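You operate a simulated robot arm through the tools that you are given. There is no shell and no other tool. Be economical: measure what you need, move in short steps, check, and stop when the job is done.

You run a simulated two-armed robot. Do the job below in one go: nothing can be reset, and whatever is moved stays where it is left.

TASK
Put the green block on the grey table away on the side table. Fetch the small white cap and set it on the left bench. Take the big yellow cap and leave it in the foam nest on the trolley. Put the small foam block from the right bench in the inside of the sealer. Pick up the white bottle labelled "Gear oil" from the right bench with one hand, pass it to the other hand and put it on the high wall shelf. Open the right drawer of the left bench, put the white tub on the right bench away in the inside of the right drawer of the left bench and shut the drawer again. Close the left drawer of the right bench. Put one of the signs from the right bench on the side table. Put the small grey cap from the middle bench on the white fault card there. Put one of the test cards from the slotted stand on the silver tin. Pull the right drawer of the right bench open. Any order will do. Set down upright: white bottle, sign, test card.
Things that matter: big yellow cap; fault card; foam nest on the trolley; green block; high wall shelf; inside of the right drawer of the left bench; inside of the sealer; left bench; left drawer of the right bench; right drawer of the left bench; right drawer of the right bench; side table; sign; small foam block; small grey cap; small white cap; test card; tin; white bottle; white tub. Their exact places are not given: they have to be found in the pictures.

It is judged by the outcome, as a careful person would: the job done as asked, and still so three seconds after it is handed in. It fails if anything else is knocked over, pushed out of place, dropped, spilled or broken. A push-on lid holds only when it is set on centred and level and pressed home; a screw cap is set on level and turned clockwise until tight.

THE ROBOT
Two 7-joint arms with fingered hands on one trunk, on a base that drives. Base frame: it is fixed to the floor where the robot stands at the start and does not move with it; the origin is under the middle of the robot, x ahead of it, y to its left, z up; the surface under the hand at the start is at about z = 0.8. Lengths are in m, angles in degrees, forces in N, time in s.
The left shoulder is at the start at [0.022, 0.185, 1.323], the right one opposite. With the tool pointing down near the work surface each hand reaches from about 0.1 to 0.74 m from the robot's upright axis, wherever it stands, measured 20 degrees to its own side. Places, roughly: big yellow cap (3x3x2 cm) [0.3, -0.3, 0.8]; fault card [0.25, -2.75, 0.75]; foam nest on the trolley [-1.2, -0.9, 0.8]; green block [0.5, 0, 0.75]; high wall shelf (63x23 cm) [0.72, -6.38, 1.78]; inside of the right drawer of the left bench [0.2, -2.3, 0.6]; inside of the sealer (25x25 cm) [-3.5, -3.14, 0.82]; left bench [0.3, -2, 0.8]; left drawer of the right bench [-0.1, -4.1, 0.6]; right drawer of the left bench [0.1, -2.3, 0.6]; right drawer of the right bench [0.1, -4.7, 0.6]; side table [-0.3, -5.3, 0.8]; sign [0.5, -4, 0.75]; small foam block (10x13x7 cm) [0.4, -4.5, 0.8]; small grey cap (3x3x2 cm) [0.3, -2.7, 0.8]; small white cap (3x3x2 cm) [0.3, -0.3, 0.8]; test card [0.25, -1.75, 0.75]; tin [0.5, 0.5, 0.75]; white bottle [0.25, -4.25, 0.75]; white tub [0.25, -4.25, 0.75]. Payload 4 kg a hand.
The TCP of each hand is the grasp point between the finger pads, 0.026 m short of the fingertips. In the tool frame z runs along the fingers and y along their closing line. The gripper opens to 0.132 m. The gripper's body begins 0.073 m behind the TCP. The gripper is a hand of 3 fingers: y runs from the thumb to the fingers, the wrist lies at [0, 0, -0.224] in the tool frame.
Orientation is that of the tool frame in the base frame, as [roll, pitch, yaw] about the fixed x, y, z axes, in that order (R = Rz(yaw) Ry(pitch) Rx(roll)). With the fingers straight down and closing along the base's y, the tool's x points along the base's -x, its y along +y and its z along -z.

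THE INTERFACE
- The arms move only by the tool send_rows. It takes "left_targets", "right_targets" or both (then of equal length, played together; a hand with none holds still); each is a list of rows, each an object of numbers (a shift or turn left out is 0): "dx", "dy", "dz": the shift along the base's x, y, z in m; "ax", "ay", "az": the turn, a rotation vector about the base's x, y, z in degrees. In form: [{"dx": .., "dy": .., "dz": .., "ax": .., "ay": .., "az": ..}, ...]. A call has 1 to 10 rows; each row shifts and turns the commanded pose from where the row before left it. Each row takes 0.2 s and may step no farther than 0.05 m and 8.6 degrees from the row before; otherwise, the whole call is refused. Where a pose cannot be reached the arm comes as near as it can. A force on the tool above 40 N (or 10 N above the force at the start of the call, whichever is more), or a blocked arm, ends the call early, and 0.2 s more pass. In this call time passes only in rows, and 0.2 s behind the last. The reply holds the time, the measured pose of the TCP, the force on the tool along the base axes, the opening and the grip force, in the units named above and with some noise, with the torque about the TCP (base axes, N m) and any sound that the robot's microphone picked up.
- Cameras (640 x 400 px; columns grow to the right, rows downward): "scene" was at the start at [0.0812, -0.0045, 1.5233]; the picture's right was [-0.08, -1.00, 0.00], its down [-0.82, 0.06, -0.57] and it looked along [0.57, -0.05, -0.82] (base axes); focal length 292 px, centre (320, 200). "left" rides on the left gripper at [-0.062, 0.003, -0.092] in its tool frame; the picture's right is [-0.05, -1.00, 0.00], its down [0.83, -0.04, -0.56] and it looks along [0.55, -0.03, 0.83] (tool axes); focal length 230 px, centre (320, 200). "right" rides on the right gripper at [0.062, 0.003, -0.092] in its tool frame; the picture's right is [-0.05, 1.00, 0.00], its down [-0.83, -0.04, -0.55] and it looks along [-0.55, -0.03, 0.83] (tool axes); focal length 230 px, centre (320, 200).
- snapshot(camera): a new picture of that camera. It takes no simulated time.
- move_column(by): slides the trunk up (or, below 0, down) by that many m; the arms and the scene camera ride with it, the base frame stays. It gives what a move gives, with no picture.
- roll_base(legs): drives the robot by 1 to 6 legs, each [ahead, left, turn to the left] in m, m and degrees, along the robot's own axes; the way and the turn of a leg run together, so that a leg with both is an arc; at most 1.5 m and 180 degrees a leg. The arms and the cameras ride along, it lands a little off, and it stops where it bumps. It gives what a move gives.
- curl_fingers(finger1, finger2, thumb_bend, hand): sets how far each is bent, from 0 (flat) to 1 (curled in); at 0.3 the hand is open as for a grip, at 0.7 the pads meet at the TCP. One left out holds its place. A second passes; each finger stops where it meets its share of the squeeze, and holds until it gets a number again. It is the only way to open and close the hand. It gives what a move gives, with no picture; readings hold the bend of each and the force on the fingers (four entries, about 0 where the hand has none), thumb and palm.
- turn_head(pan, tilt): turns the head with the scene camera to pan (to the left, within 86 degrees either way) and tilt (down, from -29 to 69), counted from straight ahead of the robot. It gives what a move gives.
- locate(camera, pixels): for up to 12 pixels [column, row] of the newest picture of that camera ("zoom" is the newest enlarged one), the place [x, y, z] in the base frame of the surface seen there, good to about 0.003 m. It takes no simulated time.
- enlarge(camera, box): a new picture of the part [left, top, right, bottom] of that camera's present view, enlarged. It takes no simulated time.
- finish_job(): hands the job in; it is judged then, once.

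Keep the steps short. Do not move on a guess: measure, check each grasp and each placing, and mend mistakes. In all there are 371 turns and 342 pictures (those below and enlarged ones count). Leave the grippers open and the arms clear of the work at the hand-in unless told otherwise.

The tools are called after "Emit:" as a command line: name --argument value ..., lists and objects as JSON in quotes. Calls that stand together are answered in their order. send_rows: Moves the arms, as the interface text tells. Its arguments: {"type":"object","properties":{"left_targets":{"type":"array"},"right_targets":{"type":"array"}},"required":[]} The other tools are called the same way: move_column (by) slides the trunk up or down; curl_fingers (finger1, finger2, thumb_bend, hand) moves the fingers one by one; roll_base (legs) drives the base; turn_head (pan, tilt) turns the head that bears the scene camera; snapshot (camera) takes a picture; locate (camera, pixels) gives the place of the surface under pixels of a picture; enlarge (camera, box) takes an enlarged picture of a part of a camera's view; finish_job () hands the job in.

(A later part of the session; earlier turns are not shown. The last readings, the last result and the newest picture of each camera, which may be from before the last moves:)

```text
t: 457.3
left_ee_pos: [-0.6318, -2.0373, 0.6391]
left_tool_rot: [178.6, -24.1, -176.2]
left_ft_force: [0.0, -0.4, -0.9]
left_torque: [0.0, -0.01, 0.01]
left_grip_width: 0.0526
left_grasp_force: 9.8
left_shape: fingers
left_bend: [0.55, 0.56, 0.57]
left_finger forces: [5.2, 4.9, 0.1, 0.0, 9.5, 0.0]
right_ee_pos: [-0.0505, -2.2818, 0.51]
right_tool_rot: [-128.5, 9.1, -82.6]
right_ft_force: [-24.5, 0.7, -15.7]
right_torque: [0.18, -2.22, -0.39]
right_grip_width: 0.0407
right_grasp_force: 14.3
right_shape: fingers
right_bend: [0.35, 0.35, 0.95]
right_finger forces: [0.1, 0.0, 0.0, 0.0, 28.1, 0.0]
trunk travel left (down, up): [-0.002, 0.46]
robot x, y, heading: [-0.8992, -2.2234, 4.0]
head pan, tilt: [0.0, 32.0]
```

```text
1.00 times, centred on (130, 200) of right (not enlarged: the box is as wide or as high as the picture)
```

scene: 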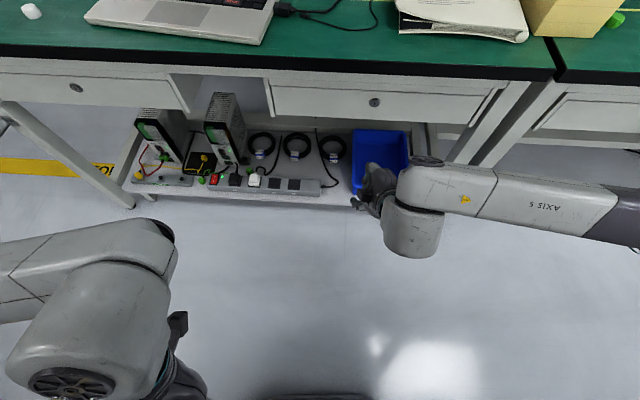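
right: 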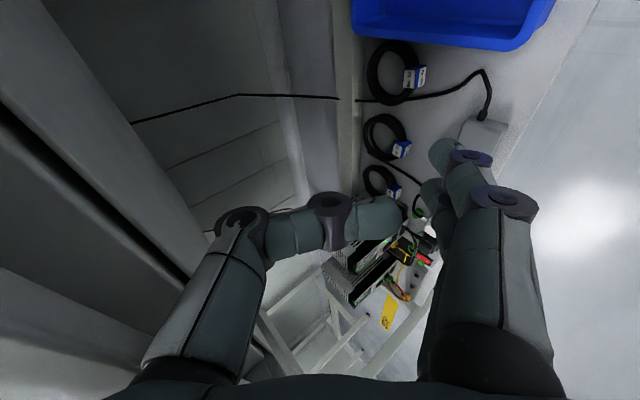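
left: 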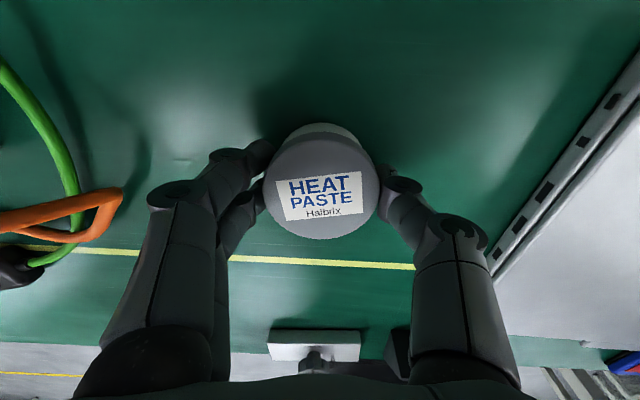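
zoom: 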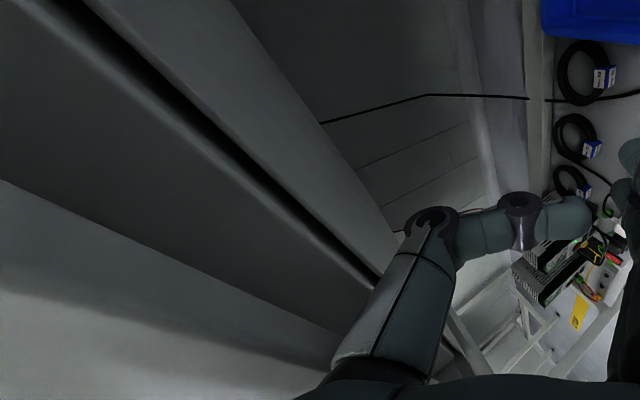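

There is a recess behind the panel (x≈−0.06…−0.015, up to z≈0.61). So hooking works: strongly curled fingers point up. I back off a little, try to pitch the hand further and curl the fingers.

Emit:
send_rows --right_targets '[{"dx": -0.03, "dz": -0.01}, {"dx": -0.02, "ay": -5}, {"ay": -5}]'

Emit:
curl_fingers --hand "right" --finger1 0.95 --finger2 0.95 --thumb_bend 0.7

Emit:
snapshot --camera "right"

Emit:
locate --camera "right" --pixels '[[250, 225], [330, 205], [385, 215], [300, 190], [280, 210], [350, 180], [420, 200], [300, 230]]'

```text
t: 458.1
left_ee_pos: [-0.6322, -2.0371, 0.6406]
left_tool_rot: [178.6, -24.0, -176.2]
left_ft_force: [0.3, 0.4, -0.1]
left_torque: [-0.01, 0.04, 0.0]
left_grip_width: 0.0525
left_grasp_force: 9.5
left_shape: fingers
left_bend: [0.55, 0.56, 0.57]
left_finger forces: [5.2, 4.9, 0.0, 0.0, 9.5, 0.0]
right_ee_pos: [-0.0755, -2.2817, 0.5101]
right_tool_rot: [-127.8, 9.2, -82.6]
right_ft_force: [0.5, 0.5, 1.6]
right_torque: [0.02, -0.01, 0.03]
right_grip_width: 0.0406
right_grasp_force: 0.0
right_shape: fingers
right_bend: [0.35, 0.35, 0.95]
right_finger forces: [0.0, 0.0, 0.0, 0.0, 0.0, 0.1]
right hand out of reach, approached as far as the arm can: row 2, 3
trunk travel left (down, up): [-0.002, 0.46]
robot x, y, heading: [-0.893, -2.2195, 4.0]
head pan, tilt: [0.0, 32.0]
```

```text
t: 459.1
left_ee_pos: [-0.631, -2.0376, 0.6396]
left_tool_rot: [178.6, -24.0, -176.2]
left_ft_force: [-0.2, -0.6, -0.7]
left_torque: [-0.02, -0.02, 0.03]
left_grip_width: 0.0527
left_grasp_force: 9.9
left_shape: fingers
left_bend: [0.55, 0.56, 0.57]
left_finger forces: [5.3, 5.0, 0.2, 0.0, 9.5, 0.0]
right_ee_pos: [-0.0774, -2.2829, 0.5097]
right_tool_rot: [-128.0, 9.2, -82.6]
right_ft_force: [-0.5, -0.6, -0.7]
right_torque: [0.0, 0.0, 0.01]
right_grip_width: 0.0248
right_grasp_force: 0.0
right_shape: fingers
right_bend: [0.94, 0.94, 0.7]
right_finger forces: [0.0, 0.0, 0.0, 0.0, 0.1, 0.0]
trunk travel left (down, up): [-0.002, 0.46]
robot x, y, heading: [-0.8991, -2.2219, 3.5]
head pan, tilt: [0.0, 32.0]
```

```text
101 pictures are left
```

right: 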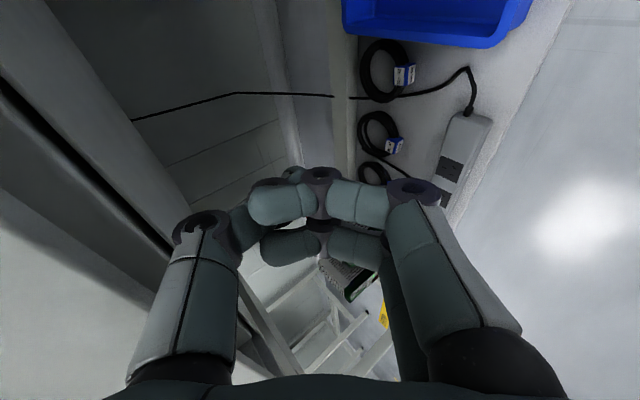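

```text
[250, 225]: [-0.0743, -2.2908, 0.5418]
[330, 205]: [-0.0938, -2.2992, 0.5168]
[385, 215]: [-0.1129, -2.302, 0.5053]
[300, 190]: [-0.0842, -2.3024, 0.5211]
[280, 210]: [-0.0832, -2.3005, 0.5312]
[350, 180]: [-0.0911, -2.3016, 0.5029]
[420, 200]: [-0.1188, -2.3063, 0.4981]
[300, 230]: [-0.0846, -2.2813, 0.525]
```

Fingertips now point upward. I curl the thumb away fully and bring the tips under the panel's rear lower edge.

Emit:
curl_fingers --hand "right" --finger1 0.95 --finger2 0.95 --thumb_bend 1.0

Emit:
send_rows --right_targets '[{"dx": -0.03}, {"dz": 0.03}, {"dx": 0.03}, {"dx": 0.015}]'

Emit:
snapshot --camera "right"

```text
t: 460.1
left_ee_pos: [-0.6312, -2.0371, 0.6406]
left_tool_rot: [178.6, -24.0, -176.2]
left_ft_force: [1.1, -0.4, -2.2]
left_torque: [0.02, 0.0, 0.02]
left_grip_width: 0.0526
left_grasp_force: 9.5
left_shape: fingers
left_bend: [0.55, 0.56, 0.57]
left_finger forces: [5.2, 4.8, 0.1, 0.1, 9.5, 0.0]
right_ee_pos: [-0.0766, -2.2798, 0.5084]
right_tool_rot: [-128.0, 9.2, -82.5]
right_ft_force: [0.7, 1.0, -0.7]
right_torque: [-0.01, -0.01, 0.01]
right_grip_width: 0.0192
right_grasp_force: 0.2
right_shape: fingers
right_bend: [0.98, 0.98, 0.88]
right_finger forces: [0.1, 0.0, 0.1, 0.0, 0.0, 0.0]
trunk travel left (down, up): [-0.002, 0.46]
robot x, y, heading: [-0.8972, -2.2205, 3.9]
head pan, tilt: [0.0, 32.0]
```

```text
t: 460.9
left_ee_pos: [-0.6331, -2.0379, 0.641]
left_tool_rot: [178.6, -24.0, -176.2]
left_ft_force: [0.5, 0.1, -0.6]
left_torque: [-0.01, 0.02, 0.01]
left_grip_width: 0.0527
left_grasp_force: 9.5
left_shape: fingers
left_bend: [0.55, 0.56, 0.57]
left_finger forces: [5.1, 4.9, 0.0, 0.0, 9.6, 0.1]
right_ee_pos: [-0.0922, -2.2783, 0.5378]
right_tool_rot: [-128.5, 9.4, -82.3]
right_ft_force: [-13.8, -2.8, 4.1]
right_torque: [0.14, -0.71, -0.14]
right_grip_width: 0.0195
right_grasp_force: 6.3
right_shape: fingers
right_bend: [0.98, 0.98, 0.88]
right_finger forces: [0.1, 0.0, 0.1, 0.1, 13.1, 0.0]
trunk travel left (down, up): [-0.002, 0.46]
robot x, y, heading: [-0.8965, -2.2207, 3.6]
head pan, tilt: [0.0, 32.0]
stopped in row 3 (right hand): the force on the tool passed its limit at 76 N (the readings are from after the stop); the commanded pose is now the measured one
```

```text
100 pictures are left
```

right: 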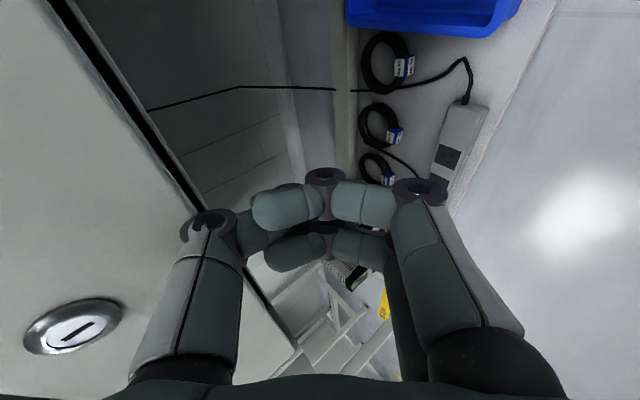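

The thumb was blocked by the fingers. I fold the thumb first, then the fingers over it, and try again a bit further back with more pitch.

Emit:
curl_fingers --hand "right" --finger1 0.35 --finger2 0.35 --thumb_bend 1.0

Emit:
send_rows --right_targets '[{"dx": -0.03, "dz": -0.02}, {"dz": -0.02, "ay": -4}, {"ay": -4}]'

Emit:
curl_fingers --hand "right" --finger1 0.82 --finger2 0.82 --thumb_bend 1.0

Emit:
snapshot --camera "right"

Emit:
locate --camera "right" --pixels '[[250, 215], [330, 205], [385, 215], [300, 190], [280, 200], [350, 180], [420, 200], [220, 230], [310, 170], [270, 180]]'

```text
t: 461.9
left_ee_pos: [-0.6315, -2.0383, 0.6408]
left_tool_rot: [178.5, -24.0, -176.2]
left_ft_force: [-0.4, 0.1, -0.9]
left_torque: [0.03, -0.04, 0.02]
left_grip_width: 0.0528
left_grasp_force: 9.8
left_shape: fingers
left_bend: [0.55, 0.56, 0.57]
left_finger forces: [5.2, 4.8, 0.0, 0.0, 9.6, 0.0]
right_ee_pos: [-0.0907, -2.2777, 0.5352]
right_tool_rot: [-128.5, 9.3, -82.6]
right_ft_force: [0.2, 0.2, 0.5]
right_torque: [0.0, -0.02, 0.01]
right_grip_width: 0.0156
right_grasp_force: 0.0
right_shape: fingers
right_bend: [1.0, 1.0, 0.92]
right_finger forces: [0.1, 0.1, 0.0, 0.0, 0.1, 0.0]
trunk travel left (down, up): [-0.002, 0.46]
robot x, y, heading: [-0.8957, -2.2232, 3.8]
head pan, tilt: [0.0, 32.0]
```

```text
t: 462.6
left_ee_pos: [-0.6312, -2.0366, 0.6399]
left_tool_rot: [178.6, -24.1, -176.2]
left_ft_force: [-0.2, 0.1, -1.2]
left_torque: [0.02, -0.01, 0.02]
left_grip_width: 0.0528
left_grasp_force: 9.8
left_shape: fingers
left_bend: [0.55, 0.56, 0.57]
left_finger forces: [5.2, 4.9, 0.0, 0.0, 9.5, 0.1]
right_ee_pos: [-0.12, -2.2769, 0.5139]
right_tool_rot: [-128.6, 9.3, -82.5]
right_ft_force: [0.7, 0.7, -0.2]
right_torque: [-0.04, -0.01, 0.0]
right_grip_width: 0.0153
right_grasp_force: 0.1
right_shape: fingers
right_bend: [1.0, 1.0, 0.92]
right_finger forces: [0.0, 0.1, 0.1, 0.0, 0.1, 0.0]
right hand out of reach, approached as far as the arm can: row 2, 3
trunk travel left (down, up): [-0.002, 0.46]
robot x, y, heading: [-0.8943, -2.2205, 3.9]
head pan, tilt: [0.0, 32.0]
```

```text
t: 463.6
left_ee_pos: [-0.6308, -2.0375, 0.6406]
left_tool_rot: [178.6, -24.0, -176.2]
left_ft_force: [0.2, 0.4, -0.3]
left_torque: [0.01, -0.04, 0.03]
left_grip_width: 0.0527
left_grasp_force: 9.8
left_shape: fingers
left_bend: [0.55, 0.56, 0.57]
left_finger forces: [5.2, 5.0, 0.0, 0.1, 9.6, 0.0]
right_ee_pos: [-0.1203, -2.2771, 0.5152]
right_tool_rot: [-128.6, 9.4, -82.5]
right_ft_force: [1.1, -0.3, -0.4]
right_torque: [0.01, -0.03, 0.01]
right_grip_width: 0.0178
right_grasp_force: 0.1
right_shape: fingers
right_bend: [1.0, 1.0, 0.87]
right_finger forces: [0.1, 0.0, 0.1, 0.0, 0.1, 0.1]
trunk travel left (down, up): [-0.002, 0.46]
robot x, y, heading: [-0.8944, -2.2217, 3.5]
head pan, tilt: [0.0, 32.0]
```

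```text
99 pictures are left
```

right: 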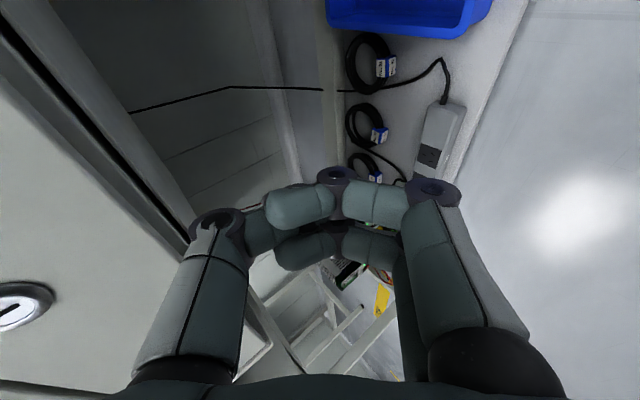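

```text
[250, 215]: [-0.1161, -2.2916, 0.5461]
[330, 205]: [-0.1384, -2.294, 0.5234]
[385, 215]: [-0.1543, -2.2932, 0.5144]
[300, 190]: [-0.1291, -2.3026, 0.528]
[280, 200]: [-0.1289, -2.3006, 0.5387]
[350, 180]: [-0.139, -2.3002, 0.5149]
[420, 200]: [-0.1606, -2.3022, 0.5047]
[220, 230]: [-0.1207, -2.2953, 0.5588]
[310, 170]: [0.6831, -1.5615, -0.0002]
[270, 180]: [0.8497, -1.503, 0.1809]
```

I need more pitch, i.e. the arm almost straight. I untangle the fingers, align the base so the right shoulder faces the pull spot, and try again.

Emit:
curl_fingers --hand "right" --thumb_bend 0.3

Emit:
curl_fingers --hand "right" --finger1 0.35 --finger2 0.35

Emit:
curl_fingers --hand "right" --thumb_bend 1.0

Emit:
curl_fingers --hand "right" --finger1 0.85 --finger2 0.85

Emit:
roll_base --legs '[[-0.1, 0.12, -3.8]]'

Emit:
send_rows --right_targets '[{"dx": 0.02, "dz": 0.02, "ay": -3}, {"dx": 0.02, "dz": 0.01, "ay": -3}, {"dx": 0.02, "ay": -2}]'

Emit:
snapshot --camera "right"

```text
t: 464.6
left_ee_pos: [-0.6319, -2.0372, 0.641]
left_tool_rot: [178.6, -24.0, -176.1]
left_ft_force: [0.4, 1.0, -0.7]
left_torque: [0.02, -0.04, 0.04]
left_grip_width: 0.0527
left_grasp_force: 9.5
left_shape: fingers
left_bend: [0.55, 0.56, 0.57]
left_finger forces: [5.1, 4.9, 0.0, 0.0, 9.4, 0.0]
right_ee_pos: [-0.1192, -2.2772, 0.5151]
right_tool_rot: [-128.6, 9.4, -82.6]
right_ft_force: [0.1, -0.7, 0.2]
right_torque: [0.01, -0.01, -0.01]
right_grip_width: 0.052
right_grasp_force: 0.0
right_shape: fingers
right_bend: [0.82, 0.82, 0.3]
right_finger forces: [0.0, 0.0, 0.0, 0.0, 0.0, 0.0]
trunk travel left (down, up): [-0.002, 0.46]
robot x, y, heading: [-0.8967, -2.2217, 3.8]
head pan, tilt: [0.0, 32.0]
```

```text
t: 465.6
left_ee_pos: [-0.6307, -2.0382, 0.6408]
left_tool_rot: [178.6, -24.0, -176.2]
left_ft_force: [-0.5, 0.4, -1.0]
left_torque: [-0.02, -0.01, -0.01]
left_grip_width: 0.0525
left_grasp_force: 9.9
left_shape: fingers
left_bend: [0.55, 0.56, 0.57]
left_finger forces: [5.2, 4.9, 0.1, 0.0, 9.5, 0.1]
right_ee_pos: [-0.1202, -2.2774, 0.5147]
right_tool_rot: [-128.6, 9.3, -82.5]
right_ft_force: [0.5, -0.2, -0.4]
right_torque: [0.02, -0.03, 0.03]
right_grip_width: 0.1257
right_grasp_force: 0.1
right_shape: fingers
right_bend: [0.35, 0.35, 0.3]
right_finger forces: [0.0, 0.0, 0.1, 0.0, 0.1, 0.0]
trunk travel left (down, up): [-0.002, 0.46]
robot x, y, heading: [-0.8988, -2.2201, 3.8]
head pan, tilt: [0.0, 32.0]
```

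```text
t: 466.6
left_ee_pos: [-0.6306, -2.0378, 0.6414]
left_tool_rot: [178.7, -24.0, -176.2]
left_ft_force: [0.0, -0.3, -0.5]
left_torque: [0.02, -0.04, 0.03]
left_grip_width: 0.0527
left_grasp_force: 9.2
left_shape: fingers
left_bend: [0.55, 0.56, 0.57]
left_finger forces: [5.2, 4.8, 0.0, 0.0, 9.6, 0.0]
right_ee_pos: [-0.1197, -2.2772, 0.5143]
right_tool_rot: [-128.6, 9.5, -82.5]
right_ft_force: [0.3, -0.2, 0.3]
right_torque: [0.0, 0.04, -0.04]
right_grip_width: 0.0437
right_grasp_force: 0.0
right_shape: fingers
right_bend: [0.35, 0.35, 1.0]
right_finger forces: [0.1, 0.1, 0.0, 0.0, 0.1, 0.1]
trunk travel left (down, up): [-0.002, 0.46]
robot x, y, heading: [-0.8975, -2.2201, 3.5]
head pan, tilt: [0.0, 32.0]
```

```text
t: 467.6
left_ee_pos: [-0.6324, -2.0385, 0.6411]
left_tool_rot: [178.6, -24.0, -176.3]
left_ft_force: [-0.5, 0.8, -0.6]
left_torque: [0.03, 0.02, -0.01]
left_grip_width: 0.0526
left_grasp_force: 10.4
left_shape: fingers
left_bend: [0.55, 0.56, 0.57]
left_finger forces: [5.2, 5.0, 0.0, 0.0, 9.4, 0.0]
right_ee_pos: [-0.1196, -2.2777, 0.5146]
right_tool_rot: [-128.6, 9.4, -82.5]
right_ft_force: [-0.8, -0.5, -0.4]
right_torque: [-0.01, -0.02, 0.02]
right_grip_width: 0.0255
right_grasp_force: 0.1
right_shape: fingers
right_bend: [0.84, 0.84, 1.0]
right_finger forces: [0.0, 0.1, 0.0, 0.0, 0.0, 0.1]
trunk travel left (down, up): [-0.002, 0.46]
robot x, y, heading: [-0.8972, -2.221, 3.8]
head pan, tilt: [0.0, 32.0]
```

```text
t: 469.1
left_ee_pos: [-0.725, -1.9378, 0.6395]
left_tool_rot: [178.7, -24.0, -180.0]
left_ft_force: [0.1, 0.7, -0.7]
left_torque: [0.0, -0.02, -0.04]
left_grip_width: 0.0527
left_grasp_force: 10.5
left_shape: fingers
left_bend: [0.55, 0.56, 0.57]
left_finger forces: [5.2, 4.9, 0.0, 0.0, 9.5, 0.1]
right_ee_pos: [-0.2284, -2.21, 0.5154]
right_tool_rot: [-128.4, 9.3, -86.2]
right_ft_force: [0.3, -0.1, 0.4]
right_torque: [0.0, 0.02, -0.01]
right_grip_width: 0.0256
right_grasp_force: 0.0
right_shape: fingers
right_bend: [0.84, 0.84, 1.0]
right_finger forces: [0.0, 0.1, 0.1, 0.1, 0.0, 0.1]
trunk travel left (down, up): [-0.002, 0.46]
robot x, y, heading: [-0.9999, -2.1036, -0.1]
head pan, tilt: [0.0, 32.0]
```

```text
t: 469.9
left_ee_pos: [-0.7245, -1.9355, 0.641]
left_tool_rot: [178.9, -23.8, 180.0]
left_ft_force: [-0.7, 1.1, -1.5]
left_torque: [-0.03, -0.05, 0.02]
left_grip_width: 0.0528
left_grasp_force: 9.6
left_shape: fingers
left_bend: [0.55, 0.56, 0.57]
left_finger forces: [5.2, 5.1, 0.0, 0.0, 9.5, 0.0]
right_ee_pos: [-0.1681, -2.2089, 0.5513]
right_tool_rot: [-120.3, 8.9, -85.1]
right_ft_force: [-0.1, -3.9, -2.1]
right_torque: [0.27, -0.12, 0.46]
right_grip_width: 0.0254
right_grasp_force: 0.0
right_shape: fingers
right_bend: [0.84, 0.84, 1.0]
right_finger forces: [0.0, 0.1, 0.2, 0.0, 0.0, 0.0]
trunk travel left (down, up): [-0.002, 0.46]
robot x, y, heading: [-0.9992, -2.1018, 0.1]
head pan, tilt: [0.0, 32.0]
```

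```text
98 pictures are left
```

right: 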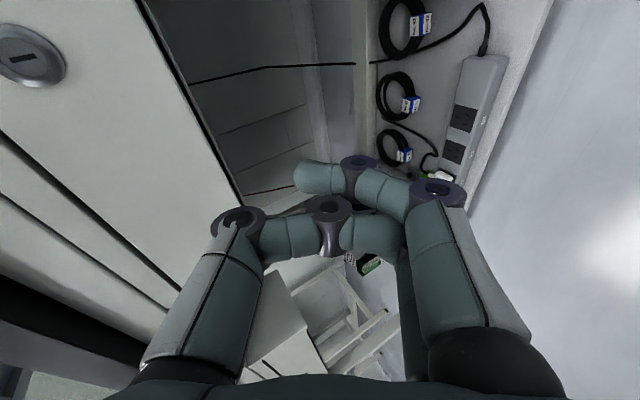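

Emit:
locate --camera "right" --pixels '[[303, 172], [358, 165], [225, 225], [240, 215], [435, 190], [330, 205], [200, 290], [160, 350]]'

Emit:
send_rows --right_targets '[{"dx": 0.015, "dy": -0.03, "ay": -3}, {"dx": 0.015, "dy": -0.03, "ay": -2}]'

```text
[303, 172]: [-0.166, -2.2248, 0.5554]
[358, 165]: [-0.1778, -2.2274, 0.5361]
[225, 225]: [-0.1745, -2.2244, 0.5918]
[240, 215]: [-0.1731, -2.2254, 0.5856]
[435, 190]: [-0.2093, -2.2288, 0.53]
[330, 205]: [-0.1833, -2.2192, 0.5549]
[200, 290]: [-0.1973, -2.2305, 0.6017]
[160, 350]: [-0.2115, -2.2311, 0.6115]
```

```text
t: 470.4
left_ee_pos: [-0.7235, -1.9389, 0.6406]
left_tool_rot: [178.6, -24.0, -179.8]
left_ft_force: [-0.2, -0.2, -1.1]
left_torque: [-0.04, 0.0, 0.02]
left_grip_width: 0.0528
left_grasp_force: 9.9
left_shape: fingers
left_bend: [0.55, 0.56, 0.57]
left_finger forces: [5.2, 4.9, 0.1, 0.0, 9.5, 0.1]
right_ee_pos: [-0.168, -2.2114, 0.5465]
right_tool_rot: [-120.5, 8.7, -84.9]
right_ft_force: [0.1, 0.2, -0.6]
right_torque: [0.01, 0.01, -0.02]
right_grip_width: 0.0252
right_grasp_force: 0.0
right_shape: fingers
right_bend: [0.84, 0.84, 1.0]
right_finger forces: [0.0, 0.1, 0.0, 0.1, 0.0, 0.0]
right hand out of reach, approached as far as the arm can: row 1, 2
trunk travel left (down, up): [-0.002, 0.46]
robot x, y, heading: [-0.9971, -2.1057, 0.2]
head pan, tilt: [0.0, 32.0]
```

The thumb is compliant (it yielded ~2.5 cm at ~25 N), so I can push forward with the thumb pressed against the panel front while the hooked fingertips go under and up behind it. I move the base forward first.

Emit:
send_rows --right_targets '[{"dx": -0.02, "dy": 0.03, "ay": 4}, {"dy": 0.03, "dx": -0.01, "dz": 0.0}]'

Emit:
roll_base --legs '[[0.1, 0, 0]]'

Emit:
send_rows --right_targets '[{"dz": 0.005}]'

Emit:
snapshot --camera "right"

Emit:
locate --camera "right" --pixels '[[303, 172], [358, 165], [225, 225], [240, 215], [150, 120], [170, 160]]'

```text
t: 471.1
left_ee_pos: [-0.7244, -1.9374, 0.6393]
left_tool_rot: [178.6, -24.0, -179.9]
left_ft_force: [0.7, -1.0, -1.1]
left_torque: [-0.01, 0.01, -0.05]
left_grip_width: 0.0528
left_grasp_force: 10.3
left_shape: fingers
left_bend: [0.55, 0.56, 0.57]
left_finger forces: [5.2, 4.8, 0.0, 0.0, 9.5, 0.0]
right_ee_pos: [-0.198, -2.1511, 0.5446]
right_tool_rot: [-122.6, 8.9, -85.3]
right_ft_force: [-0.5, 0.1, 1.2]
right_torque: [-0.02, -0.01, -0.03]
right_grip_width: 0.0256
right_grasp_force: 0.1
right_shape: fingers
right_bend: [0.84, 0.84, 1.0]
right_finger forces: [0.1, 0.1, 0.0, 0.1, 0.1, 0.0]
trunk travel left (down, up): [-0.002, 0.46]
robot x, y, heading: [-0.9996, -2.1031, 0.1]
head pan, tilt: [0.0, 32.0]
```

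```text
t: 472.2
left_ee_pos: [-0.6234, -1.9384, 0.6381]
left_tool_rot: [178.6, -24.2, -180.0]
left_ft_force: [-0.7, 0.5, -0.8]
left_torque: [-0.02, 0.0, -0.02]
left_grip_width: 0.0526
left_grasp_force: 9.7
left_shape: fingers
left_bend: [0.55, 0.56, 0.57]
left_finger forces: [5.3, 5.0, 0.0, 0.0, 9.6, 0.1]
right_ee_pos: [-0.0977, -2.1514, 0.5441]
right_tool_rot: [-122.5, 8.9, -85.4]
right_ft_force: [0.0, -0.1, 0.1]
right_torque: [-0.02, -0.01, 0.01]
right_grip_width: 0.0256
right_grasp_force: 0.0
right_shape: fingers
right_bend: [0.84, 0.84, 1.0]
right_finger forces: [0.0, 0.0, 0.0, 0.1, 0.0, 0.0]
trunk travel left (down, up): [-0.002, 0.46]
robot x, y, heading: [-0.9002, -2.1042, 0.0]
head pan, tilt: [0.0, 32.0]
```

```text
t: 472.6
left_ee_pos: [-0.6245, -1.9394, 0.6406]
left_tool_rot: [178.6, -24.0, 180.0]
left_ft_force: [0.4, -0.1, -0.8]
left_torque: [-0.02, -0.03, 0.01]
left_grip_width: 0.0527
left_grasp_force: 9.6
left_shape: fingers
left_bend: [0.55, 0.56, 0.57]
left_finger forces: [5.2, 4.9, 0.0, 0.1, 9.5, 0.2]
right_ee_pos: [-0.0994, -2.1512, 0.5501]
right_tool_rot: [-122.6, 8.9, -85.4]
right_ft_force: [-0.3, 0.3, -0.8]
right_torque: [-0.02, 0.02, -0.02]
right_grip_width: 0.0252
right_grasp_force: 0.0
right_shape: fingers
right_bend: [0.84, 0.84, 1.0]
right_finger forces: [0.0, 0.1, 0.0, 0.1, 0.1, 0.1]
trunk travel left (down, up): [-0.002, 0.46]
robot x, y, heading: [-0.9008, -2.1029, 0.1]
head pan, tilt: [0.0, 32.0]
```

```text
97 pictures are left
```

right: 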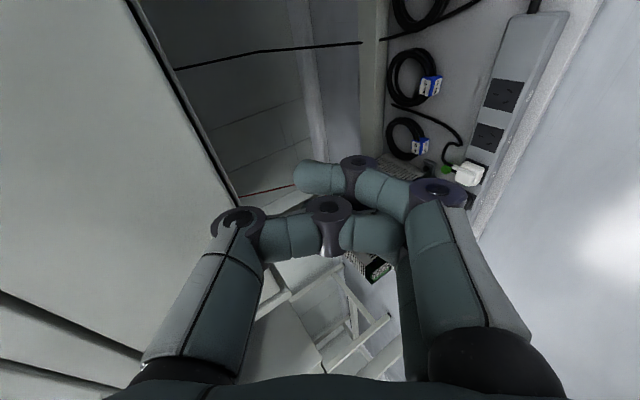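

```text
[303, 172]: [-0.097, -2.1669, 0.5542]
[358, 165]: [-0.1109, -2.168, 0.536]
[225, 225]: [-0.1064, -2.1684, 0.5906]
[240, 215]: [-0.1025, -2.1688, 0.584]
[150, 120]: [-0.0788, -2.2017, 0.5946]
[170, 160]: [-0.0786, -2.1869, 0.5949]
```

Emit:
send_rows --right_targets '[{"dz": 0.005, "dx": 0.01}, {"dx": 0.015}, {"dx": 0.012}, {"dx": 0.01}]'

Emit:
snapshot --camera "right"

```text
t: 473.2
left_ee_pos: [-0.6245, -1.9386, 0.6414]
left_tool_rot: [178.6, -24.1, 179.9]
left_ft_force: [0.7, 0.3, -1.0]
left_torque: [0.01, 0.02, -0.02]
left_grip_width: 0.0525
left_grasp_force: 9.7
left_shape: fingers
left_bend: [0.55, 0.56, 0.57]
left_finger forces: [5.2, 4.9, 0.1, 0.1, 9.6, 0.0]
right_ee_pos: [-0.0837, -2.1493, 0.5514]
right_tool_rot: [-123.2, 9.1, -85.0]
right_ft_force: [-14.7, -3.0, 5.8]
right_torque: [0.05, -0.64, -0.09]
right_grip_width: 0.0256
right_grasp_force: 7.8
right_shape: fingers
right_bend: [0.84, 0.84, 1.0]
right_finger forces: [0.1, 0.1, 0.0, 0.0, 15.2, 0.1]
trunk travel left (down, up): [-0.002, 0.46]
robot x, y, heading: [-0.9017, -2.1025, -0.1]
head pan, tilt: [0.0, 32.0]
stopped in row 3 (right hand): the force on the tool passed its limit at 52 N (the readings are from after the stop); the commanded pose is now the measured one
```

```text
96 pictures are left
```

right: 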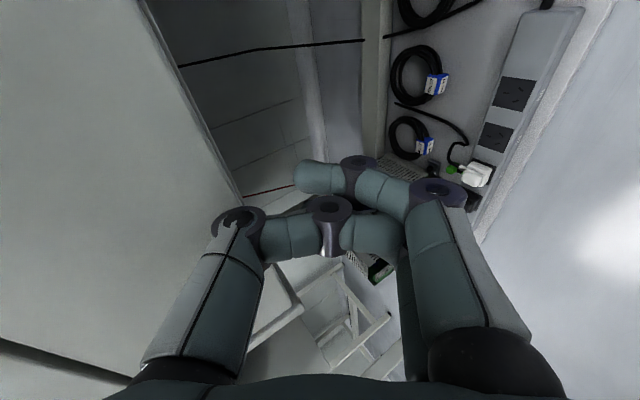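

Better idea: in this pose the thumb is the upper digit—fully opened it points forward/up and can hook up behind the panel's lower edge while the rest stays in front and below. I back off, open the thumb flat and look at its shape.

Emit:
send_rows --right_targets '[{"dx": -0.04}, {"dx": -0.03, "dz": -0.03}]'

Emit:
curl_fingers --hand "right" --finger1 0.4 --finger2 0.4 --thumb_bend 0.9

Emit:
curl_fingers --hand "right" --thumb_bend 0.0

Emit:
snapshot --camera "right"

```text
t: 473.8
left_ee_pos: [-0.6251, -1.9376, 0.6411]
left_tool_rot: [178.6, -24.1, -180.0]
left_ft_force: [-0.2, 0.3, -0.6]
left_torque: [0.0, -0.04, 0.01]
left_grip_width: 0.0526
left_grasp_force: 9.6
left_shape: fingers
left_bend: [0.55, 0.56, 0.57]
left_finger forces: [5.2, 4.8, 0.1, 0.1, 9.5, 0.0]
right_ee_pos: [-0.1514, -2.1478, 0.5227]
right_tool_rot: [-123.0, 8.9, -85.2]
right_ft_force: [-0.3, -0.1, 0.3]
right_torque: [0.01, -0.02, 0.03]
right_grip_width: 0.0257
right_grasp_force: 0.1
right_shape: fingers
right_bend: [0.84, 0.84, 1.0]
right_finger forces: [0.1, 0.1, 0.1, 0.0, 0.0, 0.0]
trunk travel left (down, up): [-0.002, 0.46]
robot x, y, heading: [-0.9009, -2.1014, 0.1]
head pan, tilt: [0.0, 32.0]
```

```text
t: 474.8
left_ee_pos: [-0.6248, -1.938, 0.64]
left_tool_rot: [178.6, -24.0, 180.0]
left_ft_force: [-0.8, 0.6, -0.5]
left_torque: [-0.01, 0.0, 0.0]
left_grip_width: 0.0525
left_grasp_force: 9.5
left_shape: fingers
left_bend: [0.55, 0.56, 0.57]
left_finger forces: [5.1, 5.0, 0.0, 0.0, 9.4, 0.0]
right_ee_pos: [-0.1521, -2.1498, 0.5224]
right_tool_rot: [-123.2, 9.0, -85.2]
right_ft_force: [0.1, 1.1, 0.8]
right_torque: [0.0, 0.01, 0.0]
right_grip_width: 0.0341
right_grasp_force: 0.1
right_shape: fingers
right_bend: [0.4, 0.4, 0.9]
right_finger forces: [0.0, 0.0, 0.0, 0.0, 0.0, 0.0]
trunk travel left (down, up): [-0.002, 0.46]
robot x, y, heading: [-0.9022, -2.1051, 0.0]
head pan, tilt: [0.0, 32.0]
```

```text
t: 475.8
left_ee_pos: [-0.6235, -1.9402, 0.6406]
left_tool_rot: [178.6, -23.9, 180.0]
left_ft_force: [0.6, -1.1, -0.3]
left_torque: [0.01, 0.0, 0.0]
left_grip_width: 0.0526
left_grasp_force: 10.1
left_shape: fingers
left_bend: [0.55, 0.56, 0.57]
left_finger forces: [5.2, 4.9, 0.0, 0.0, 9.5, 0.1]
right_ee_pos: [-0.1519, -2.1498, 0.5226]
right_tool_rot: [-123.1, 9.1, -85.2]
right_ft_force: [0.3, -0.3, 0.0]
right_torque: [-0.02, -0.01, 0.01]
right_grip_width: 0.1394
right_grasp_force: 0.0
right_shape: fingers
right_bend: [0.4, 0.4, 0.0]
right_finger forces: [0.1, 0.0, 0.0, 0.1, 0.0, 0.0]
trunk travel left (down, up): [-0.002, 0.46]
robot x, y, heading: [-0.9025, -2.1043, -0.2]
head pan, tilt: [0.0, 32.0]
```

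```text
95 pictures are left
```

right: 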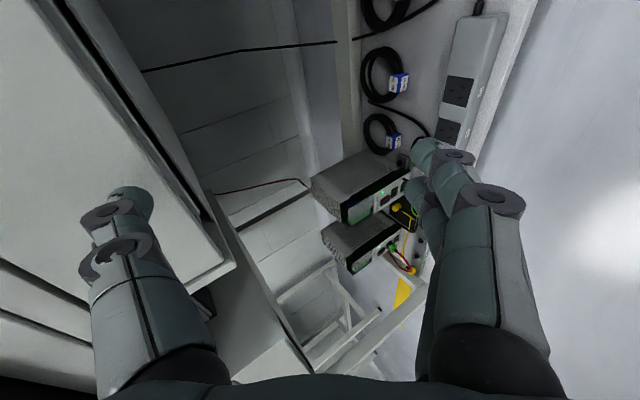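

Emit:
locate --camera "right" --pixels '[[130, 195], [110, 215], [130, 240], [120, 265], [150, 310], [195, 375], [150, 100], [100, 60], [190, 200], [200, 235], [120, 100], [230, 265]]'

```text
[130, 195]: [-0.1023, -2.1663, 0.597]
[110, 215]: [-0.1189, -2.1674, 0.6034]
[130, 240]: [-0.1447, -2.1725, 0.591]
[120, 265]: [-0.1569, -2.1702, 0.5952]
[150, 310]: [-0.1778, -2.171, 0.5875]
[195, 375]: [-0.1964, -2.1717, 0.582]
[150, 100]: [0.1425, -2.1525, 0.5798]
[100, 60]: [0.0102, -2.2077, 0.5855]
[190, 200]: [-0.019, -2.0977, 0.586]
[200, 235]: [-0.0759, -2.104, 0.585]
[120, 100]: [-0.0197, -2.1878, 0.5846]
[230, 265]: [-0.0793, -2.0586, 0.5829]
```

The flat thumb points forward and ~11° up—good. I lower 3 cm, move it 6.5 cm under the panel and raise until it presses from below.

Emit:
send_rows --right_targets '[{"dz": -0.035}, {"dx": 0.035}, {"dx": 0.03}, {"dz": 0.01}]'

Emit:
send_rows --right_targets '[{"dz": 0.008}, {"dz": 0.006}, {"dz": 0.005}]'

Emit:
snapshot --camera "right"

```text
t: 476.8
left_ee_pos: [-0.6245, -1.939, 0.6398]
left_tool_rot: [178.6, -24.0, 180.0]
left_ft_force: [-0.2, -0.4, -0.9]
left_torque: [0.01, -0.04, 0.01]
left_grip_width: 0.0528
left_grasp_force: 9.9
left_shape: fingers
left_bend: [0.55, 0.56, 0.57]
left_finger forces: [5.2, 4.9, 0.1, 0.0, 9.5, 0.0]
right_ee_pos: [-0.0867, -2.1495, 0.4958]
right_tool_rot: [-123.1, 9.0, -85.3]
right_ft_force: [0.4, -0.5, -0.1]
right_torque: [0.04, 0.03, 0.0]
right_grip_width: 0.1387
right_grasp_force: 0.6
right_shape: fingers
right_bend: [0.4, 0.4, 0.01]
right_finger forces: [0.0, 0.0, 0.1, 0.1, 0.5, 0.2]
trunk travel left (down, up): [-0.002, 0.46]
robot x, y, heading: [-0.9019, -2.1016, -0.1]
head pan, tilt: [0.0, 32.0]
```

```text
t: 477.6
left_ee_pos: [-0.6234, -1.9391, 0.638]
left_tool_rot: [178.6, -24.3, 180.0]
left_ft_force: [0.2, 0.1, -1.6]
left_torque: [-0.04, -0.03, 0.01]
left_grip_width: 0.0526
left_grasp_force: 10.0
left_shape: fingers
left_bend: [0.55, 0.56, 0.57]
left_finger forces: [5.1, 4.8, 0.1, 0.0, 9.5, 0.0]
right_ee_pos: [-0.0894, -2.1505, 0.5048]
right_tool_rot: [-123.9, 9.0, -85.3]
right_ft_force: [-10.6, 0.4, -28.8]
right_torque: [0.3, -0.37, -0.07]
right_grip_width: 0.1255
right_grasp_force: 14.2
right_shape: fingers
right_bend: [0.4, 0.4, 0.19]
right_finger forces: [0.1, 0.0, 0.0, 0.1, 29.3, 0.0]
trunk travel left (down, up): [-0.002, 0.46]
robot x, y, heading: [-0.899, -2.1022, 0.1]
head pan, tilt: [0.0, 32.0]
```

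```text
94 pictures are left
```

right: 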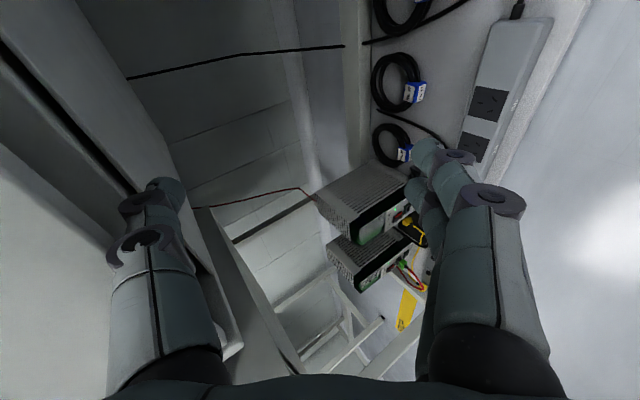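

Thumb presses up behind the panel with 29 N. I pull back gently.

Emit:
send_rows --right_targets '[{"dx": -0.015}, {"dx": -0.015}, {"dx": -0.02}, {"dx": -0.02}]'

Emit:
snapshot --camera "scene"

```text
t: 478.8
left_ee_pos: [-0.6229, -1.9384, 0.6395]
left_tool_rot: [178.6, -24.1, 179.9]
left_ft_force: [-0.4, 0.1, -0.2]
left_torque: [0.01, -0.02, -0.03]
left_grip_width: 0.0524
left_grasp_force: 9.9
left_shape: fingers
left_bend: [0.55, 0.56, 0.57]
left_finger forces: [5.1, 4.9, 0.0, 0.0, 9.5, 0.0]
right_ee_pos: [-0.1643, -2.152, 0.5053]
right_tool_rot: [-124.4, 8.8, -85.6]
right_ft_force: [-2.1, 0.3, -26.0]
right_torque: [0.22, 0.25, -0.03]
right_grip_width: 0.1258
right_grasp_force: 12.6
right_shape: fingers
right_bend: [0.4, 0.4, 0.19]
right_finger forces: [0.1, 0.0, 0.0, 0.1, 25.6, 0.0]
trunk travel left (down, up): [-0.002, 0.46]
robot x, y, heading: [-0.903, -2.1063, -0.1]
head pan, tilt: [0.0, 32.0]
stopped in row 4 (right hand): the force on the tool passed its limit at 41 N (the readings are from after the stop); the commanded pose is now the measured one
```

```text
93 pictures are left
```

scene: 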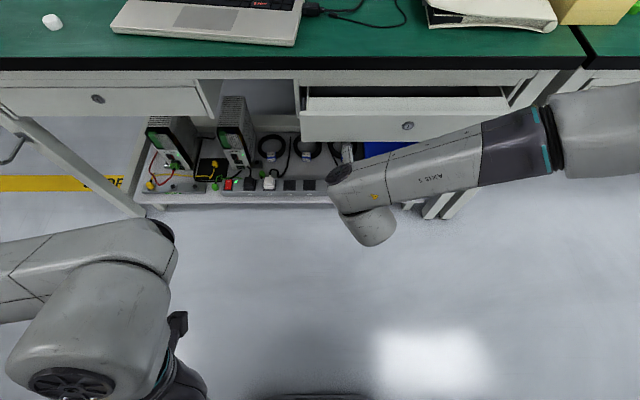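

The drawer came out ~7 cm. I reduce the upward press slightly and keep pulling by driving back.

Emit:
send_rows --right_targets '[{"dz": -0.003}, {"dx": -0.02}, {"dx": -0.02}]'

Emit:
roll_base --legs '[[-0.12, 0, 0]]'

Emit:
snapshot --camera "scene"

```text
t: 479.6
left_ee_pos: [-0.6229, -1.9387, 0.6398]
left_tool_rot: [178.7, -24.2, 179.8]
left_ft_force: [0.0, 0.7, -0.6]
left_torque: [0.0, 0.0, -0.02]
left_grip_width: 0.0525
left_grasp_force: 9.7
left_shape: fingers
left_bend: [0.55, 0.56, 0.57]
left_finger forces: [5.2, 5.0, 0.0, 0.0, 9.5, 0.0]
right_ee_pos: [-0.2003, -2.1506, 0.5054]
right_tool_rot: [-124.0, 8.9, -85.4]
right_ft_force: [-1.1, 6.4, -25.8]
right_torque: [-0.22, 0.28, 0.1]
right_grip_width: 0.1252
right_grasp_force: 12.8
right_shape: fingers
right_bend: [0.4, 0.4, 0.2]
right_finger forces: [0.1, 0.0, 0.1, 0.1, 25.3, 0.0]
trunk travel left (down, up): [-0.002, 0.46]
robot x, y, heading: [-0.9018, -2.1034, 0.0]
head pan, tilt: [0.0, 32.0]
```

```text
t: 480.8
left_ee_pos: [-0.7397, -1.9395, 0.6404]
left_tool_rot: [178.7, -24.1, 179.9]
left_ft_force: [-0.3, -0.1, -1.0]
left_torque: [-0.02, -0.02, 0.01]
left_grip_width: 0.0527
left_grasp_force: 9.5
left_shape: fingers
left_bend: [0.55, 0.56, 0.57]
left_finger forces: [5.2, 4.9, 0.1, 0.1, 9.5, 0.0]
right_ee_pos: [-0.3183, -2.1533, 0.5066]
right_tool_rot: [-123.9, 8.9, -85.6]
right_ft_force: [1.0, -1.6, -27.2]
right_torque: [0.42, 0.53, -0.01]
right_grip_width: 0.1247
right_grasp_force: 14.2
right_shape: fingers
right_bend: [0.4, 0.4, 0.2]
right_finger forces: [0.0, 0.1, 0.0, 0.0, 27.4, 0.0]
trunk travel left (down, up): [-0.002, 0.46]
robot x, y, heading: [-1.0174, -2.1035, -0.2]
head pan, tilt: [0.0, 32.0]
```

```text
92 pictures are left
```

scene: 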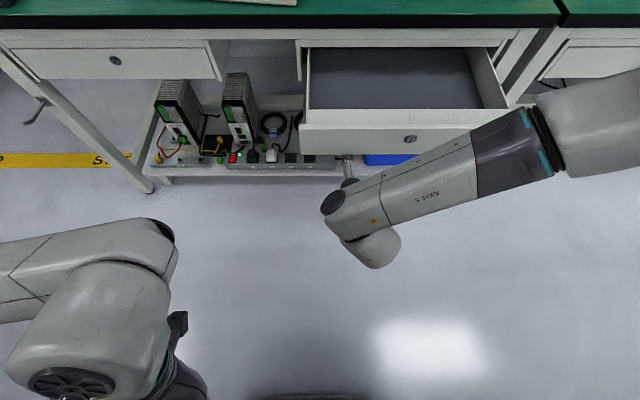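

The drawer is open ~22 cm and empty. I release from below, withdraw the right hand, and measure the drawer interior.

Emit:
send_rows --right_targets '[{"dz": -0.03}, {"dz": -0.02}, {"dx": -0.04}, {"dx": -0.04}, {"dx": -0.04}, {"dy": -0.04}, {"dy": -0.04}, {"dy": -0.04}, {"dy": -0.04}]'

Emit:
locate --camera "scene" --pixels '[[390, 80], [340, 100], [450, 100], [320, 125], [480, 125], [340, 60], [400, 140], [310, 60]]'

```text
t: 482.8
left_ee_pos: [-0.7423, -1.9394, 0.6403]
left_tool_rot: [178.5, -24.1, 179.9]
left_ft_force: [0.2, 0.2, -1.7]
left_torque: [0.01, -0.01, 0.02]
left_grip_width: 0.0525
left_grasp_force: 10.2
left_shape: fingers
left_bend: [0.55, 0.56, 0.57]
left_finger forces: [5.2, 4.9, 0.0, 0.0, 9.6, 0.0]
right_ee_pos: [-0.4465, -2.2039, 0.521]
right_tool_rot: [-124.0, 8.5, -86.0]
right_ft_force: [0.2, 0.4, -0.2]
right_torque: [-0.02, 0.01, 0.02]
right_grip_width: 0.1391
right_grasp_force: 0.0
right_shape: fingers
right_bend: [0.4, 0.4, 0.0]
right_finger forces: [0.0, 0.0, 0.0, 0.0, 0.1, 0.1]
right hand out of reach, approached as far as the arm can: row 6, 7, 8, 9
trunk travel left (down, up): [-0.002, 0.46]
robot x, y, heading: [-1.0186, -2.1077, -0.1]
head pan, tilt: [0.0, 32.0]
```

```text
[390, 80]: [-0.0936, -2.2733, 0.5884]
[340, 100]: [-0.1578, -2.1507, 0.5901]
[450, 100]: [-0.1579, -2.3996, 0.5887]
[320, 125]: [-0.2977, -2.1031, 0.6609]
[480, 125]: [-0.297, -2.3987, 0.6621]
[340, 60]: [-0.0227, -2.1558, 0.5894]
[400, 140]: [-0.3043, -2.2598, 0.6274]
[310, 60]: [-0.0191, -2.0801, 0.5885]
```

Drawer floor z≈0.589, front panel x≈−0.30. I raise the trunk and the right hand, reposition the base so the left hand can set the tub at (−0.17, −2.23).

Emit:
move_column --by 0.25

Emit:
send_rows --right_targets '[{"dz": 0.04, "dx": -0.02, "ay": 8}, {"dz": 0.04, "ay": 8}, {"dz": 0.04, "ay": 8}, {"dz": 0.04, "ay": 8}, {"dz": 0.04, "ay": 8}, {"dz": 0.04, "ay": 8}, {"dz": 0.02, "ay": 8}, {"dy": -0.04}]'

Emit:
roll_base --legs '[[0, -0.25, 0], [0.27, 0, 0]]'

Emit:
snapshot --camera "scene"

```text
t: 485.4
left_ee_pos: [-0.7414, -1.9394, 0.8897]
left_tool_rot: [178.6, -24.1, 179.9]
left_ft_force: [0.1, -0.2, -1.4]
left_torque: [-0.02, 0.01, 0.02]
left_grip_width: 0.0524
left_grasp_force: 10.3
left_shape: fingers
left_bend: [0.55, 0.56, 0.57]
left_finger forces: [5.2, 4.8, 0.1, 0.0, 9.5, 0.0]
right_ee_pos: [-0.4477, -2.2032, 1.0251]
right_tool_rot: [-100.1, 6.3, -82.8]
right_ft_force: [-0.1, 0.2, -0.8]
right_torque: [0.02, -0.01, 0.02]
right_grip_width: 0.1391
right_grasp_force: 0.0
right_shape: fingers
right_bend: [0.4, 0.4, 0.0]
right_finger forces: [0.1, 0.0, 0.1, 0.0, 0.0, 0.2]
trunk travel left (down, up): [-0.252, 0.21]
robot x, y, heading: [-1.0178, -2.1038, -0.0]
head pan, tilt: [0.0, 32.0]
```

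```text
t: 487.2
left_ee_pos: [-0.7431, -1.941, 0.8908]
left_tool_rot: [178.4, -24.0, 180.0]
left_ft_force: [-0.9, -0.5, -1.1]
left_torque: [0.05, 0.03, -0.01]
left_grip_width: 0.0526
left_grasp_force: 9.8
left_shape: fingers
left_bend: [0.55, 0.56, 0.57]
left_finger forces: [5.2, 5.0, 0.0, 0.1, 9.5, 0.0]
right_ee_pos: [-0.4677, -2.2465, 1.2819]
right_tool_rot: [-156.7, 9.7, -91.1]
right_ft_force: [-0.9, -0.4, 0.1]
right_torque: [0.06, -0.01, 0.04]
right_grip_width: 0.1397
right_grasp_force: 0.2
right_shape: fingers
right_bend: [0.4, 0.4, 0.0]
right_finger forces: [0.0, 0.0, 0.0, 0.0, 0.1, 0.1]
trunk travel left (down, up): [-0.252, 0.21]
robot x, y, heading: [-1.0215, -2.1028, -0.1]
head pan, tilt: [0.0, 32.0]
```

```text
t: 490.5
left_ee_pos: [-0.4726, -2.1849, 0.8901]
left_tool_rot: [178.6, -24.0, -179.7]
left_ft_force: [-0.1, 0.3, -1.5]
left_torque: [-0.03, 0.01, -0.02]
left_grip_width: 0.0527
left_grasp_force: 10.1
left_shape: fingers
left_bend: [0.55, 0.56, 0.57]
left_finger forces: [5.3, 5.0, 0.0, 0.0, 9.5, 0.1]
right_ee_pos: [-0.1951, -2.4859, 1.2823]
right_tool_rot: [-156.4, 9.5, -90.7]
right_ft_force: [-0.8, -0.3, 0.1]
right_torque: [0.02, -0.01, 0.02]
right_grip_width: 0.1394
right_grasp_force: 0.1
right_shape: fingers
right_bend: [0.4, 0.4, 0.0]
right_finger forces: [0.1, 0.1, 0.0, 0.0, 0.1, 0.1]
trunk travel left (down, up): [-0.252, 0.21]
robot x, y, heading: [-0.7421, -2.3484, 0.2]
head pan, tilt: [0.0, 32.0]
```

```text
91 pictures are left
```

scene: 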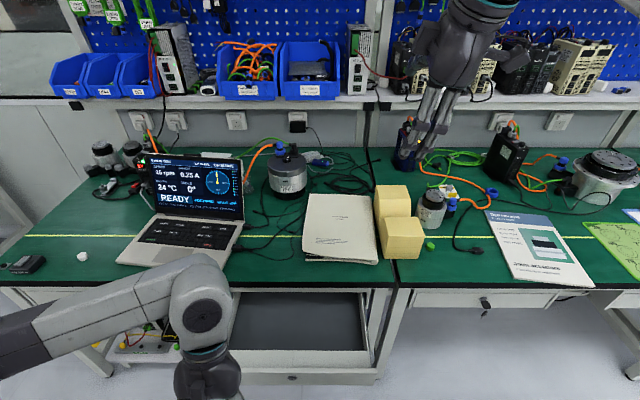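

I straighten the left hand and move over the drawer.

Emit:
send_rows --left_targets '[{"ay": -8}, {"ay": -8}, {"ay": -8}, {"dx": 0.048, "dy": -0.007}, {"dx": 0.048, "dy": -0.007}, {"dx": 0.048, "dy": -0.007}, {"dx": 0.048, "dy": -0.007}, {"dx": 0.048, "dy": -0.007}, {"dx": 0.048, "dy": -0.007}, {"dx": 0.015}]'

Emit:
turn_head --pan 5 --tilt 50

Emit:
snapshot --camera "scene"

```text
t: 492.7
left_ee_pos: [-0.1713, -2.2243, 0.8903]
left_tool_rot: [178.7, 0.0, -179.7]
left_ft_force: [0.6, -0.2, -0.1]
left_torque: [-0.01, 0.0, -0.03]
left_grip_width: 0.0526
left_grasp_force: 9.5
left_shape: fingers
left_bend: [0.55, 0.56, 0.57]
left_finger forces: [5.2, 4.9, 0.0, 0.0, 9.6, 0.0]
right_ee_pos: [-0.1935, -2.486, 1.2819]
right_tool_rot: [-156.4, 9.5, -90.7]
right_ft_force: [-0.7, -0.4, 1.1]
right_torque: [-0.01, -0.01, 0.01]
right_grip_width: 0.1392
right_grasp_force: 0.0
right_shape: fingers
right_bend: [0.4, 0.4, 0.0]
right_finger forces: [0.0, 0.0, 0.1, 0.1, 0.0, 0.1]
trunk travel left (down, up): [-0.252, 0.21]
robot x, y, heading: [-0.7503, -2.3491, 0.3]
head pan, tilt: [0.0, 32.0]
```

```text
t: 493.5
left_ee_pos: [-0.1716, -2.2248, 0.8894]
left_tool_rot: [178.7, 0.0, -179.7]
left_ft_force: [0.3, -0.6, -0.6]
left_torque: [-0.01, 0.0, 0.02]
left_grip_width: 0.0529
left_grasp_force: 10.3
left_shape: fingers
left_bend: [0.55, 0.56, 0.57]
left_finger forces: [5.1, 5.0, 0.0, 0.0, 9.5, 0.0]
right_ee_pos: [-0.1929, -2.4858, 1.283]
right_tool_rot: [-156.5, 9.5, -90.7]
right_ft_force: [-1.0, 0.1, -0.2]
right_torque: [-0.02, 0.01, 0.0]
right_grip_width: 0.1395
right_grasp_force: 0.1
right_shape: fingers
right_bend: [0.4, 0.4, 0.0]
right_finger forces: [0.0, 0.1, 0.1, 0.0, 0.0, 0.0]
trunk travel left (down, up): [-0.252, 0.21]
robot x, y, heading: [-0.7444, -2.35, 0.6]
head pan, tilt: [5.0, 50.0]
```

```text
90 pictures are left
```

scene: 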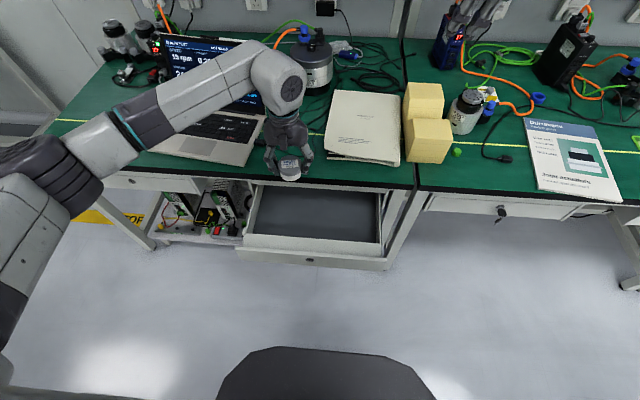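

I shift back 3 cm for bench-edge clearance of the hand camera and lower into the drawer.

Emit:
send_rows --left_targets '[{"dx": -0.026}, {"dz": -0.05}, {"dz": -0.05}, {"dz": -0.05}, {"dz": -0.05}, {"dz": -0.04}]'

Emit:
enlarge --camera "scene" --box '[220, 120, 400, 280]'

```text
t: 494.9
left_ee_pos: [-0.1949, -2.2263, 0.6532]
left_tool_rot: [178.7, 0.0, -179.8]
left_ft_force: [0.8, -0.6, 0.2]
left_torque: [-0.02, -0.01, 0.02]
left_grip_width: 0.0529
left_grasp_force: 9.7
left_shape: fingers
left_bend: [0.55, 0.56, 0.57]
left_finger forces: [5.2, 5.0, 0.0, 0.1, 9.5, 0.0]
right_ee_pos: [-0.1934, -2.4865, 1.2826]
right_tool_rot: [-156.5, 9.5, -90.7]
right_ft_force: [-0.4, 0.2, 0.7]
right_torque: [0.04, -0.01, 0.0]
right_grip_width: 0.1394
right_grasp_force: 0.0
right_shape: fingers
right_bend: [0.4, 0.4, 0.0]
right_finger forces: [0.1, 0.1, 0.1, 0.0, 0.0, 0.0]
trunk travel left (down, up): [-0.252, 0.21]
robot x, y, heading: [-0.7465, -2.3495, 0.3]
head pan, tilt: [5.0, 50.0]
```

```text
2.50 times, centred on (310, 200) of scene
```

zoom: 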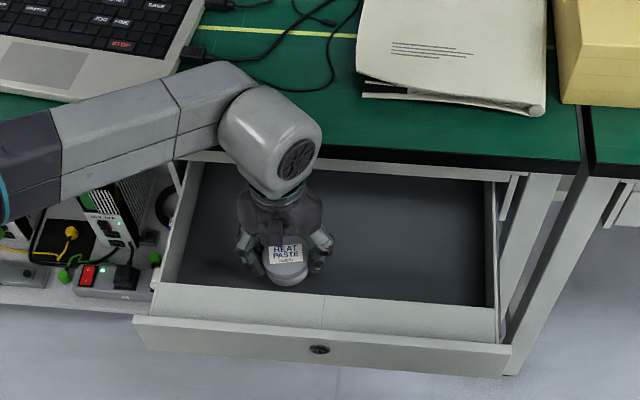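

Emit:
send_rows --left_targets '[{"dz": -0.012}, {"dz": -0.006}, {"dz": -0.004}]'

```text
t: 495.7
left_ee_pos: [-0.1958, -2.2265, 0.6301]
left_tool_rot: [178.7, 0.0, -179.7]
left_ft_force: [0.4, 0.4, 0.3]
left_torque: [-0.06, -0.01, 0.04]
left_grip_width: 0.0527
left_grasp_force: 10.0
left_shape: fingers
left_bend: [0.55, 0.56, 0.57]
left_finger forces: [5.5, 5.1, 0.0, 0.0, 9.7, 0.0]
right_ee_pos: [-0.195, -2.4856, 1.2819]
right_tool_rot: [-156.4, 9.5, -90.7]
right_ft_force: [0.6, -0.4, -0.3]
right_torque: [0.0, -0.01, 0.0]
right_grip_width: 0.1392
right_grasp_force: 0.1
right_shape: fingers
right_bend: [0.4, 0.4, 0.0]
right_finger forces: [0.0, 0.0, 0.1, 0.1, 0.1, 0.0]
trunk travel left (down, up): [-0.252, 0.21]
robot x, y, heading: [-0.7413, -2.3509, 0.5]
head pan, tilt: [5.0, 50.0]
```

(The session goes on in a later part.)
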